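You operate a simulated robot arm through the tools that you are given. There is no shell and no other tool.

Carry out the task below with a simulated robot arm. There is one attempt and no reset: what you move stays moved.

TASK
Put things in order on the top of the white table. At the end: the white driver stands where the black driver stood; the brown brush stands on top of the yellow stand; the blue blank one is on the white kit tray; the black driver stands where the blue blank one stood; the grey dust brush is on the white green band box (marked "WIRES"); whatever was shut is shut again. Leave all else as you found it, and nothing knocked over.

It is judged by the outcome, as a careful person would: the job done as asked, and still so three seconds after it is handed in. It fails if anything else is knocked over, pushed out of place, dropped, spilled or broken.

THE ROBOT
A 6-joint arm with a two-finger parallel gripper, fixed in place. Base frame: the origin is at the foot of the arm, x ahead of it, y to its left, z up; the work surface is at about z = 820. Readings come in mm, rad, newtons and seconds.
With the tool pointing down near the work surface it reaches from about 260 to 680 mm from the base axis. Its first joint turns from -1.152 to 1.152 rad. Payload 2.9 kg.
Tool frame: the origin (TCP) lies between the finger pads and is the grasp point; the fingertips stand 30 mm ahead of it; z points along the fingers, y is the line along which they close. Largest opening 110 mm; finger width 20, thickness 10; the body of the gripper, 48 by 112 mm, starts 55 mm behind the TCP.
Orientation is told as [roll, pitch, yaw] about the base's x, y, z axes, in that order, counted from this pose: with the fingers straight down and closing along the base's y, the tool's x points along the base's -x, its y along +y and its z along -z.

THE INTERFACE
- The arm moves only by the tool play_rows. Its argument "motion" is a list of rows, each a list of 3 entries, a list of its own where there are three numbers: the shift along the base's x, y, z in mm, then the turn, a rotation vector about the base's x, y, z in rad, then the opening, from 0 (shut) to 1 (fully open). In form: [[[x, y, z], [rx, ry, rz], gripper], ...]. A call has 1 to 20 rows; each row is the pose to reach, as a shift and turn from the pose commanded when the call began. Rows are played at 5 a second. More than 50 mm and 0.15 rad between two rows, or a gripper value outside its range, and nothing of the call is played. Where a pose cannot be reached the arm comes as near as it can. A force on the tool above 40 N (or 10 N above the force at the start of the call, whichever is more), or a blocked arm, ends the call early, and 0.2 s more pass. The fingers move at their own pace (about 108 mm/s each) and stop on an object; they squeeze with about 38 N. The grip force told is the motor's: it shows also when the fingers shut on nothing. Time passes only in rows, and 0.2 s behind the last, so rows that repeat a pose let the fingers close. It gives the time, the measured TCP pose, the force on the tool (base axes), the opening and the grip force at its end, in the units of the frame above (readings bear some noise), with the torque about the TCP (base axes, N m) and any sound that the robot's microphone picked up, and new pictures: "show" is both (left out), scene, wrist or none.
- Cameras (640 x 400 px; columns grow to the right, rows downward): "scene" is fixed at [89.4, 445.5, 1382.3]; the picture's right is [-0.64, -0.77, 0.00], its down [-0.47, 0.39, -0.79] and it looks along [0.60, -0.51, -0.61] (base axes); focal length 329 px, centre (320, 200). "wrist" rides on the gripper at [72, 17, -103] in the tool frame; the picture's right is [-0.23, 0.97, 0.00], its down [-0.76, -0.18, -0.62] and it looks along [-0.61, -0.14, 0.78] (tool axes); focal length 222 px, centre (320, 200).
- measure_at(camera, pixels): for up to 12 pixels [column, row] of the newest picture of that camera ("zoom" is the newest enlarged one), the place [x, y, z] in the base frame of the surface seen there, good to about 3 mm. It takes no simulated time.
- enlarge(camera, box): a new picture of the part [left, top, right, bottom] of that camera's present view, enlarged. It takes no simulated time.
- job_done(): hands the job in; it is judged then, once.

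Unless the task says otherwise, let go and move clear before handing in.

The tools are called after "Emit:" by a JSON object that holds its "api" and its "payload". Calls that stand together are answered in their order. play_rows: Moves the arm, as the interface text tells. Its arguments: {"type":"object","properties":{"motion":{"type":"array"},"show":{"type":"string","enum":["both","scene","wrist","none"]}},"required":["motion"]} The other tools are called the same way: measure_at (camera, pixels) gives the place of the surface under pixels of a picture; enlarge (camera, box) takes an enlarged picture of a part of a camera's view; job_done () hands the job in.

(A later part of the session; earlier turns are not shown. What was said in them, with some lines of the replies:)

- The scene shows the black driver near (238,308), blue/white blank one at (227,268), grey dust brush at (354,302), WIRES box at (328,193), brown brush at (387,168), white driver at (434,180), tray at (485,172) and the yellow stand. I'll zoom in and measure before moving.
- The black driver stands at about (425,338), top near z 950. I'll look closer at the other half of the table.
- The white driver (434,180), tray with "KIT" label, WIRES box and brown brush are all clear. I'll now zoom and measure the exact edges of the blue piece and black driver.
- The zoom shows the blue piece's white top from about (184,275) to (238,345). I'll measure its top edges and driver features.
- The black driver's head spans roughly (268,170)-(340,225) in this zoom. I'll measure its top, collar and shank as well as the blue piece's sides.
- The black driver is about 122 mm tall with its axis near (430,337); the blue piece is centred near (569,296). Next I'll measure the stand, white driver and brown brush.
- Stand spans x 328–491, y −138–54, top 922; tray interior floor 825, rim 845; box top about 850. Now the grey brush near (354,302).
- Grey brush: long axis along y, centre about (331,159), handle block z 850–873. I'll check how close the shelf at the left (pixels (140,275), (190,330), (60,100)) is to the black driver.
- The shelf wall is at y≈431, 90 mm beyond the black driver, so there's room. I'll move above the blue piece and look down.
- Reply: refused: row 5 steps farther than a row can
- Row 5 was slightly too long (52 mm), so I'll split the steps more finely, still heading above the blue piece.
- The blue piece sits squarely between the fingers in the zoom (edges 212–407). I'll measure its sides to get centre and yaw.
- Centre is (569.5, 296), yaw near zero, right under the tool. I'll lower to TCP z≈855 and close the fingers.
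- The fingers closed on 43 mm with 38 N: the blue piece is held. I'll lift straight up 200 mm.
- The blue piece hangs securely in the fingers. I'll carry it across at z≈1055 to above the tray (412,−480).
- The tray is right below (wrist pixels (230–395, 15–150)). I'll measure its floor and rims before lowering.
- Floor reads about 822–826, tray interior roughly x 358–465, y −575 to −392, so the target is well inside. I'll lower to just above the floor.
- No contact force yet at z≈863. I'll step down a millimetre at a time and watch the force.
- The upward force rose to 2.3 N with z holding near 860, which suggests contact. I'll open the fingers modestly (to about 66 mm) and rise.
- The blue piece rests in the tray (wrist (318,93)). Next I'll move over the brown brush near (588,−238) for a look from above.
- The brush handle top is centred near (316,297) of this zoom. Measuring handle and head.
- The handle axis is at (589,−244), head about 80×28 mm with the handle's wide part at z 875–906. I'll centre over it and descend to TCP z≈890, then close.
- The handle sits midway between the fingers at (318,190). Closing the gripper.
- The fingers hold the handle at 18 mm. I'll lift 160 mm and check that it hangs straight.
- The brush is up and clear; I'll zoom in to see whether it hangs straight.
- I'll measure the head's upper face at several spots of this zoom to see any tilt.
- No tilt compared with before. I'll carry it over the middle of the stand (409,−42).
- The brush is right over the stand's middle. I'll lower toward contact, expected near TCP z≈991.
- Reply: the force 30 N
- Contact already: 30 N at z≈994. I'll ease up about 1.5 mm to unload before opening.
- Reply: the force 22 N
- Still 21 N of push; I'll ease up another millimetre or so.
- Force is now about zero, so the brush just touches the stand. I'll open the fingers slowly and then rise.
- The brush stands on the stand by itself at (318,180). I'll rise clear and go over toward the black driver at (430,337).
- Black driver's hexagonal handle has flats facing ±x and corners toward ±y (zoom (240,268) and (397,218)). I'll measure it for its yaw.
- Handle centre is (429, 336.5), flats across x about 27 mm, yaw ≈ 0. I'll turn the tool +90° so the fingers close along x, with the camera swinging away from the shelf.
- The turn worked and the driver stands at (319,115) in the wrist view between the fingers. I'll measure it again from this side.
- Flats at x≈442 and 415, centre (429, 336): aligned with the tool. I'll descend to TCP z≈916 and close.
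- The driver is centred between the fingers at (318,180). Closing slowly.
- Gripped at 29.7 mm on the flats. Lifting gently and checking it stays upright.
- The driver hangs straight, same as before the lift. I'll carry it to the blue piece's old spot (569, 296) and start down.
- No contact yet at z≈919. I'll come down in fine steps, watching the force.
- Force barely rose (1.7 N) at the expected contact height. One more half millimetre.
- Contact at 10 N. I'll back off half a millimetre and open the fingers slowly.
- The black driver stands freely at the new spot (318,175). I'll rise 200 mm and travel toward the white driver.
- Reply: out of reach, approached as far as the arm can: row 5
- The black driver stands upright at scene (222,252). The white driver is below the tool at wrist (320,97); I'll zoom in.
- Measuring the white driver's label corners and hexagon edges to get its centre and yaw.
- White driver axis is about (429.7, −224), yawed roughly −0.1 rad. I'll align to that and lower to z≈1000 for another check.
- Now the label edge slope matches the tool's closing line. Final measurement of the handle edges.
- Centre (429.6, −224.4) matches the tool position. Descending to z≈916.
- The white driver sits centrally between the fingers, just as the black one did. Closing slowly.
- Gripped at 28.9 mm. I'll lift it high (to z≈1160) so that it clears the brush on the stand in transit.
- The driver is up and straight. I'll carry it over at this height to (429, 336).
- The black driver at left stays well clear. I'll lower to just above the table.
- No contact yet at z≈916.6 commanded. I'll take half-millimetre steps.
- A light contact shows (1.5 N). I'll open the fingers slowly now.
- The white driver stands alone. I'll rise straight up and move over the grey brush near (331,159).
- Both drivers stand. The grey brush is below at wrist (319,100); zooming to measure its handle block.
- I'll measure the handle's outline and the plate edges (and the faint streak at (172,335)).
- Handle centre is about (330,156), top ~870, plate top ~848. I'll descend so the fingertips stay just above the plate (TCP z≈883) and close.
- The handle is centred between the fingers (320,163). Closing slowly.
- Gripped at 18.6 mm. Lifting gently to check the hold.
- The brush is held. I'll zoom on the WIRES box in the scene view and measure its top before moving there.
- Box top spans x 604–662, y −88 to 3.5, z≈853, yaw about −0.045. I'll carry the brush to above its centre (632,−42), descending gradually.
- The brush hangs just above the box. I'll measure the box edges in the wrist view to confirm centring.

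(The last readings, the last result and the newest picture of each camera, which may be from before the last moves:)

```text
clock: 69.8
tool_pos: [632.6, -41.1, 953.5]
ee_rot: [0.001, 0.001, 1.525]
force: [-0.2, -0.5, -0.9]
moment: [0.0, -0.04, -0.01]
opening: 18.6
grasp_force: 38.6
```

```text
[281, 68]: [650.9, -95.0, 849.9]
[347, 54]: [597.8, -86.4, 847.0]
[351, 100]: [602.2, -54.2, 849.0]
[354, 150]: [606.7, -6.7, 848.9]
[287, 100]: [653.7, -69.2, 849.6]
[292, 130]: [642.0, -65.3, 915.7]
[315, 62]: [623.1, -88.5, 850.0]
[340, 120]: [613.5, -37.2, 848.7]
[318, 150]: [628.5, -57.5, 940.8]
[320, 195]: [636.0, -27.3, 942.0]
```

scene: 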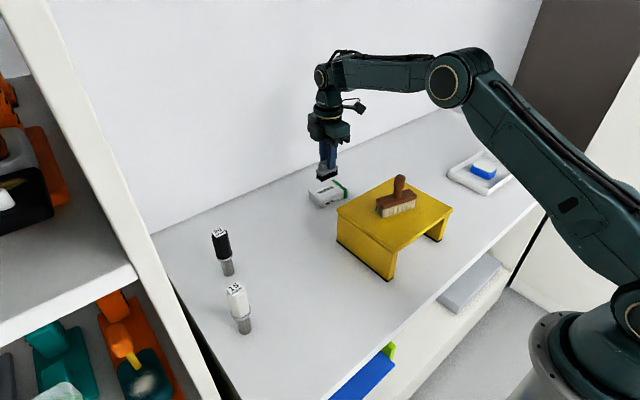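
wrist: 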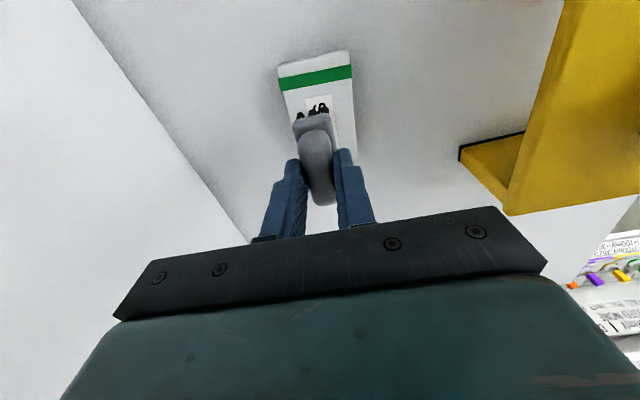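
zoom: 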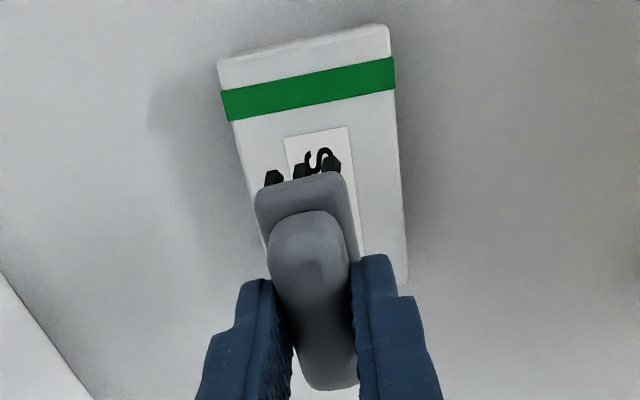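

Box centre is about (631.5, −43), matching the tool. I'll lower to just above the lid, then in small steps.

Emit:
{"api": "play_rows", "payload": {"motion": [[[-0.5, -1, -20], [0, 0, -0.02], 0.1], [[-0.5, -1, -30], [0, 0, -0.02], 0.1], [[-0.5, -1, -33], [0, 0, -0.02], 0.1], [[-0.5, -1, -34], [0, 0, -0.02], 0.1], [[-0.5, -1, -35], [0, 0, -0.02], 0.1], [[-0.5, -1, -35], [0, 0, -0.02], 0.1]]}}

```text
clock: 71.2
tool_pos: [630.5, -42.7, 918.5]
ee_rot: [0.0, -0.001, 1.506]
force: [0.2, -0.5, -0.2]
moment: [0.0, 0.0, 0.03]
opening: 18.9
grasp_force: 38.2
```

scene: 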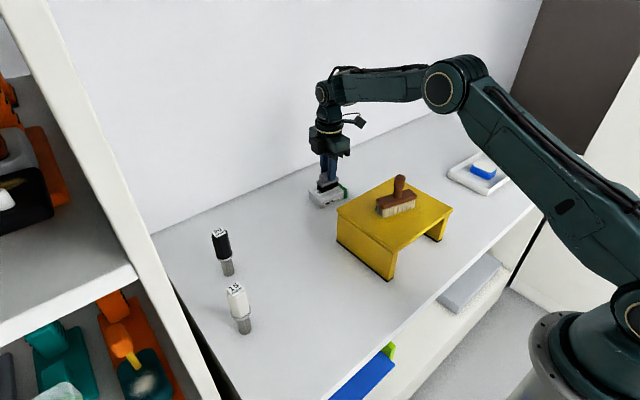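
wrist: 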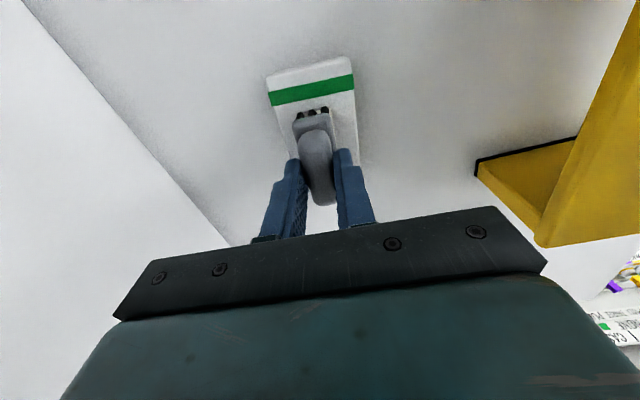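

No contact yet at z≈918. Stepping down finely.

Emit:
{"api": "play_rows", "payload": {"motion": [[[0, 0, -1], [0, 0, 0], 0.1], [[0, 0, -2], [0, 0, 0], 0.1], [[0, 0, -2], [0, 0, 0], 0.1]], "show": "none"}}

```text
clock: 72.0
tool_pos: [630.8, -43.2, 917.0]
ee_rot: [0.0, 0.0, 1.507]
force: [0.0, 0.7, -0.4]
moment: [-0.03, 0.0, 0.02]
opening: 18.9
grasp_force: 37.9
```

Emit:
{"api": "play_rows", "payload": {"motion": [[[0, 0, -0.5], [0, 0, 0], 0.1], [[0, 0, -1], [0, 0, 0], 0.1], [[0, 0, -1], [0, 0, 0], 0.1]], "show": "none"}}

```text
clock: 72.8
tool_pos: [632.0, -42.7, 915.8]
ee_rot: [0.0, 0.001, 1.506]
force: [0.6, -0.1, -0.4]
moment: [0.02, 0.01, 0.01]
opening: 19.0
grasp_force: 37.7
```

Emit:
{"api": "play_rows", "payload": {"motion": [[[0, 0, -0.5], [0, 0, 0], 0.1], [[0, 0, -1], [0, 0, 0], 0.1], [[0, 0, -1], [0, 0, 0], 0.1]], "show": "none"}}

```text
clock: 73.6
tool_pos: [631.8, -42.4, 914.4]
ee_rot: [0.0, 0.0, 1.508]
force: [-0.4, 0.4, -0.2]
moment: [-0.01, 0.03, -0.03]
opening: 18.9
grasp_force: 38.3
```

Still no contact at 914. Continuing in half-millimetre steps.

Emit:
{"api": "play_rows", "payload": {"motion": [[[0, 0, -0.5], [0, 0, 0], 0.1], [[0, 0, -1], [0, 0, 0], 0.1], [[0, 0, -1], [0, 0, 0], 0.1]], "show": "both"}}

Emit:
{"api": "enlarge", "payload": {"camera": "scene", "box": [295, 155, 365, 215]}}

```text
clock: 74.4
tool_pos: [631.8, -42.4, 912.5]
ee_rot: [0.0, 0.001, 1.506]
force: [-0.4, -0.1, -1.2]
moment: [0.02, 0.0, 0.0]
opening: 18.9
grasp_force: 38.2
```

scene: 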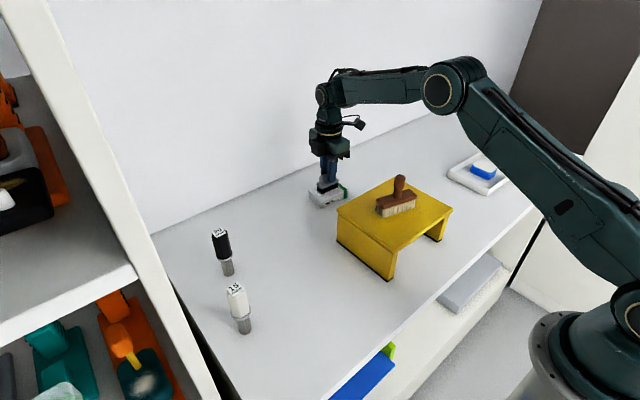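
wrist: 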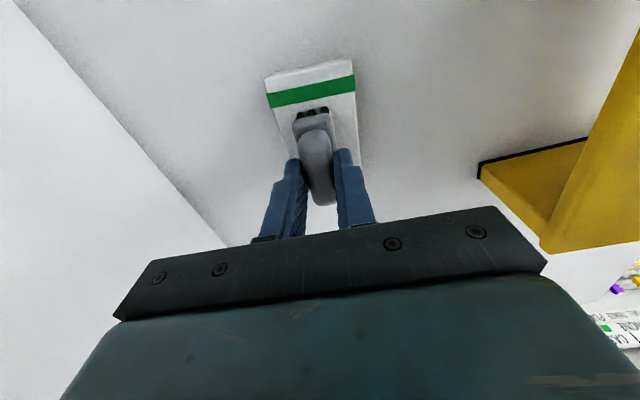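

```text
6.67 times, centred on (330, 185) of scene
```

zoom: 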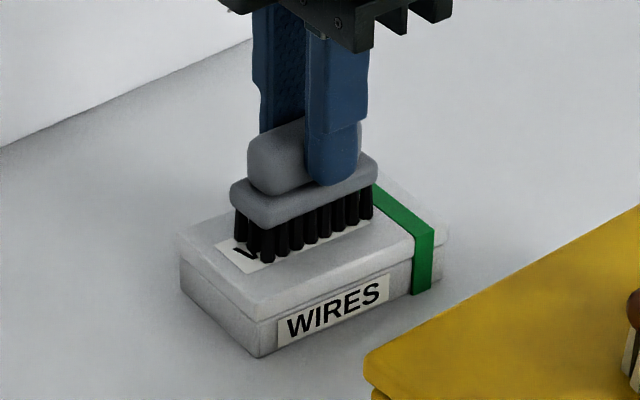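

The bristles are nearly on the lid. I'll measure where the green band lies relative to the bristles so the brush won't straddle it.

Emit:
{"api": "measure_at", "payload": {"camera": "zoom", "pixels": [[400, 210], [425, 232], [410, 240], [372, 187], [385, 195], [370, 215], [268, 258], [240, 235], [300, 290], [180, 240], [260, 320], [435, 250]]}}

Emit:
{"api": "measure_at", "payload": {"camera": "wrist", "pixels": [[310, 82], [310, 98], [340, 90], [285, 95], [310, 105], [325, 108], [300, 112], [275, 75], [350, 62]]}}

```text
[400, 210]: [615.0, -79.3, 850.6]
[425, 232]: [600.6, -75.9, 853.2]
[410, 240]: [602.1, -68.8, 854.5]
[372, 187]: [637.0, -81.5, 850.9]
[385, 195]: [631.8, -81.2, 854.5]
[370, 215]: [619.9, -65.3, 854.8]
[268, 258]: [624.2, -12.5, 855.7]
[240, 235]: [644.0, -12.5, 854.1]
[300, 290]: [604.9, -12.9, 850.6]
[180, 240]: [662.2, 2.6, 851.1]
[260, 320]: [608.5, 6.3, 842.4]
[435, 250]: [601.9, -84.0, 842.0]
```

```text
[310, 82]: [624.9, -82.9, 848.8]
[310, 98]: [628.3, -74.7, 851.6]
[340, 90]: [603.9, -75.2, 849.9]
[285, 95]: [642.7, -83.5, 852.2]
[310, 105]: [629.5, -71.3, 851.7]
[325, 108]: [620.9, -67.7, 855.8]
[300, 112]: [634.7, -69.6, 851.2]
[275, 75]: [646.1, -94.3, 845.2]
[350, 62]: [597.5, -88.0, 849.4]
```

The bristle end (y≈−69) is very near the band (y≈−72), while the other end has 16 mm spare. I'll lift 2 mm, shift 4 mm in +y, and continue down.

Emit:
{"api": "play_rows", "payload": {"motion": [[[0, 0, 2], [0, 0, 0], 0.1], [[0, 4, 2], [0, 0, 0], 0.1], [[0, 4, 1], [0, 0, 0], 0.1], [[0, 4, 0], [0, 0, 0], 0.1], [[0, 4, -0.5], [0, 0, 0], 0.1], [[0, 4, -0.5], [0, 0, 0], 0.1]], "show": "none"}}

```text
clock: 75.8
tool_pos: [630.9, -37.8, 913.2]
ee_rot: [0.0, 0.0, 1.506]
force: [-0.3, -0.2, -0.5]
moment: [0.02, -0.01, 0.03]
opening: 18.9
grasp_force: 37.8
```

Emit:
{"api": "play_rows", "payload": {"motion": [[[0, 0, -0.5], [0, 0, 0], 0.1], [[0, 0, -1], [0, 0, 0], 0.1], [[0, 0, -1], [0, 0, 0], 0.1]], "show": "none"}}

```text
clock: 76.6
tool_pos: [631.9, -38.7, 911.3]
ee_rot: [0.0, 0.0, 1.507]
force: [-0.2, 0.6, 2.5]
moment: [0.09, 0.04, 0.01]
opening: 18.7
grasp_force: 38.1
```

Light contact (2.5 N) at z≈911.5. Opening slowly.

Emit:
{"api": "play_rows", "payload": {"motion": [[[0, 0, -0.2], [0, 0, 0], 0.1], [[0, 0, -0.2], [0, 0, 0], 0.18], [[0, 0, -0.2], [0, 0, 0], 0.22], [[0, 0, -0.2], [0, 0, 0], 0.3], [[0, 0, -0.2], [0, 0, 0], 0.4], [[0, 0, -0.2], [0, 0, 0], 0.5], [[0, 0, -0.2], [0, 0, 0], 0.5]]}}

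```text
clock: 78.2
tool_pos: [632.4, -39.5, 911.6]
ee_rot: [-0.001, 0.0, 1.505]
force: [-0.6, -0.4, 0.5]
moment: [0.01, 0.0, 0.02]
opening: 55.0
grasp_force: 0.1
```

scene: 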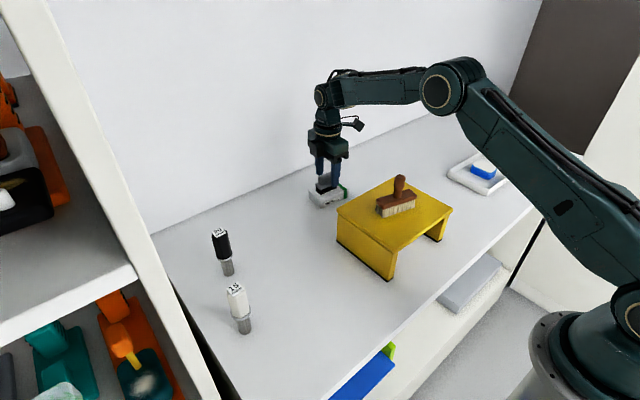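
wrist: 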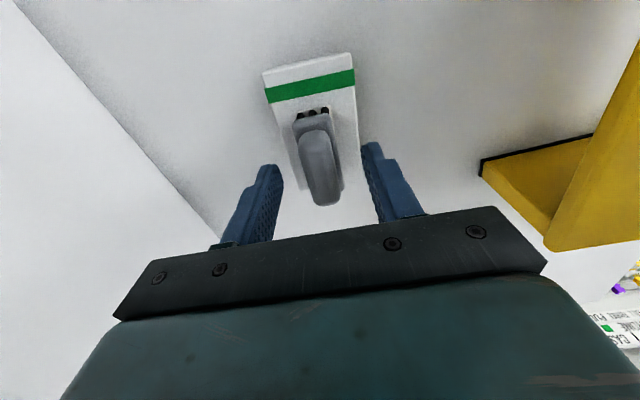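

The grey brush now rests on the box by itself. I'll rise straight up and back away to see the whole table.

Emit:
{"api": "play_rows", "payload": {"motion": [[[0, 0, 20], [0, 0, 0], 0.5], [[0, 0, 55], [0, 0, 0], 0.5], [[0, 0, 95], [0, 0, 0], 0.5], [[0, 0, 135], [0, 0, 0], 0.5], [[-30, 0, 170], [0, 0, 0], 0.5], [[-65, 0, 200], [0, 0, 0], 0.5], [[-105, 10, 225], [0, 0, 0], 0.5], [[-145, 20, 245], [0, 0, 0], 0.5], [[-165, 60, 260], [0, 0, 0], 0.5], [[-165, 100, 265], [0, 0, 0], 0.5]]}}

```text
clock: 80.4
tool_pos: [468.4, 61.9, 1175.9]
ee_rot: [0.0, 0.0, 1.504]
force: [0.1, -0.1, 0.0]
moment: [-0.02, 0.04, -0.03]
opening: 54.8
grasp_force: 0.0
```

scene: 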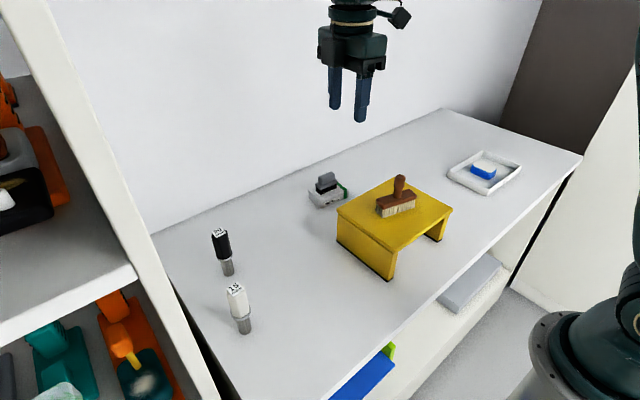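
wrist: 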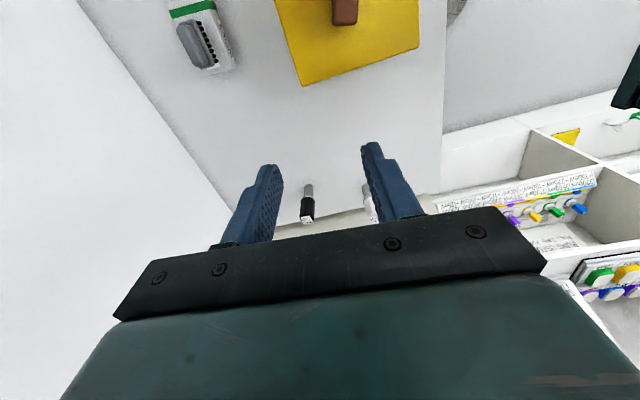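

All five items appear placed. I'll verify each with zooms and measurements before handing in.

Emit:
{"api": "enlarge", "payload": {"camera": "scene", "box": [285, 150, 525, 290]}}

Emit:
{"api": "measure_at", "payload": {"camera": "scene", "pixels": [[339, 211], [396, 179], [451, 211], [394, 249], [447, 175], [520, 167], [483, 167], [488, 194], [311, 193], [324, 207]]}}

Emit:
{"api": "enlarge", "payload": {"camera": "scene", "box": [185, 215, 285, 345]}}

```text
2.67 times, centred on (405, 220) of scene
```

zoom: 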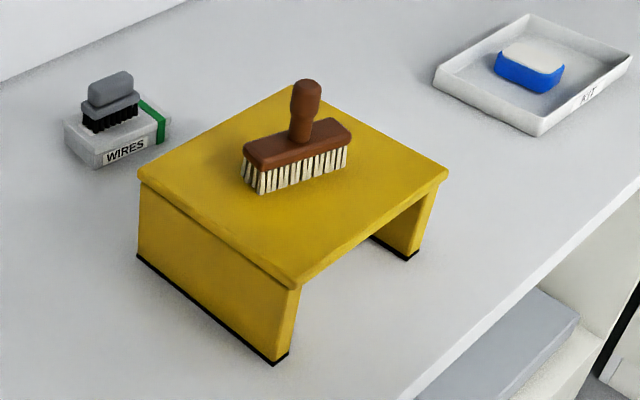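

```text
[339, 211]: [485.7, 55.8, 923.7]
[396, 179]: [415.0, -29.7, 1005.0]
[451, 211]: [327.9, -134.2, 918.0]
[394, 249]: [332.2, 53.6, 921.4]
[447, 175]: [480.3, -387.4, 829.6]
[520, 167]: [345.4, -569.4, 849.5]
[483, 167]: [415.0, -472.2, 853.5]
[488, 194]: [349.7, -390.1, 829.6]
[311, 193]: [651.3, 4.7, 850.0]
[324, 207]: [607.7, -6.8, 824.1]
```

```text
3.08 times, centred on (235, 280) of scene
```

zoom: 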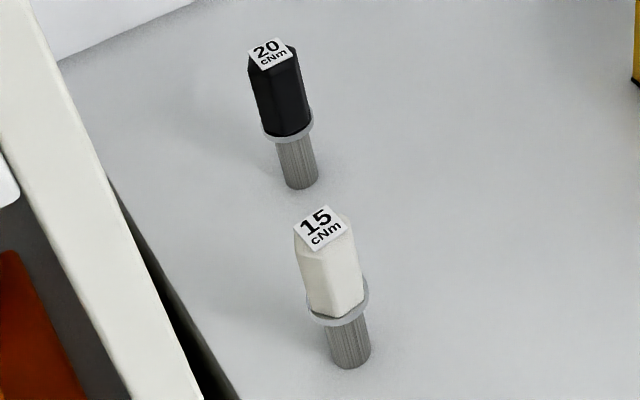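

The stand, box and tray are where they started. The white driver's foot at (244,334) matches the black driver's original one, the black driver stands where the blue piece was, both brushes are upright, and the blue piece is in the tray. The box is still shut and the arm is clear, so I'm handing in.

Emit:
{"api": "job_done", "payload": {}}

```text
The job is handed in.
```

The last pictures before handing in showed every item in the place you asked for, and I've handed the job in. No result came back, so I can't tell you how it was judged.

- **White driver:** it stands where the black driver stood. Its foot is within a pixel or so of the old spot in the scene picture.
- **Black driver:** it stands upright where the blue blank one was.
- **Blue blank one:** it rests flat on the kit tray.
- **Brown brush:** it stands on top of the yellow stand, near the middle.
- **Grey dust brush:** it sits on the WIRES box, set clear of the green band.
- **Everything else:** the stand, tray and box measured where they began, to within the measuring error. I never opened the box, so it is still shut. Nothing was knocked over, and the arm is empty and clear of the table.

While setting the brown brush down I pressed on the stand with about 30 N for a moment, then eased off before letting go. The stand didn't shift.
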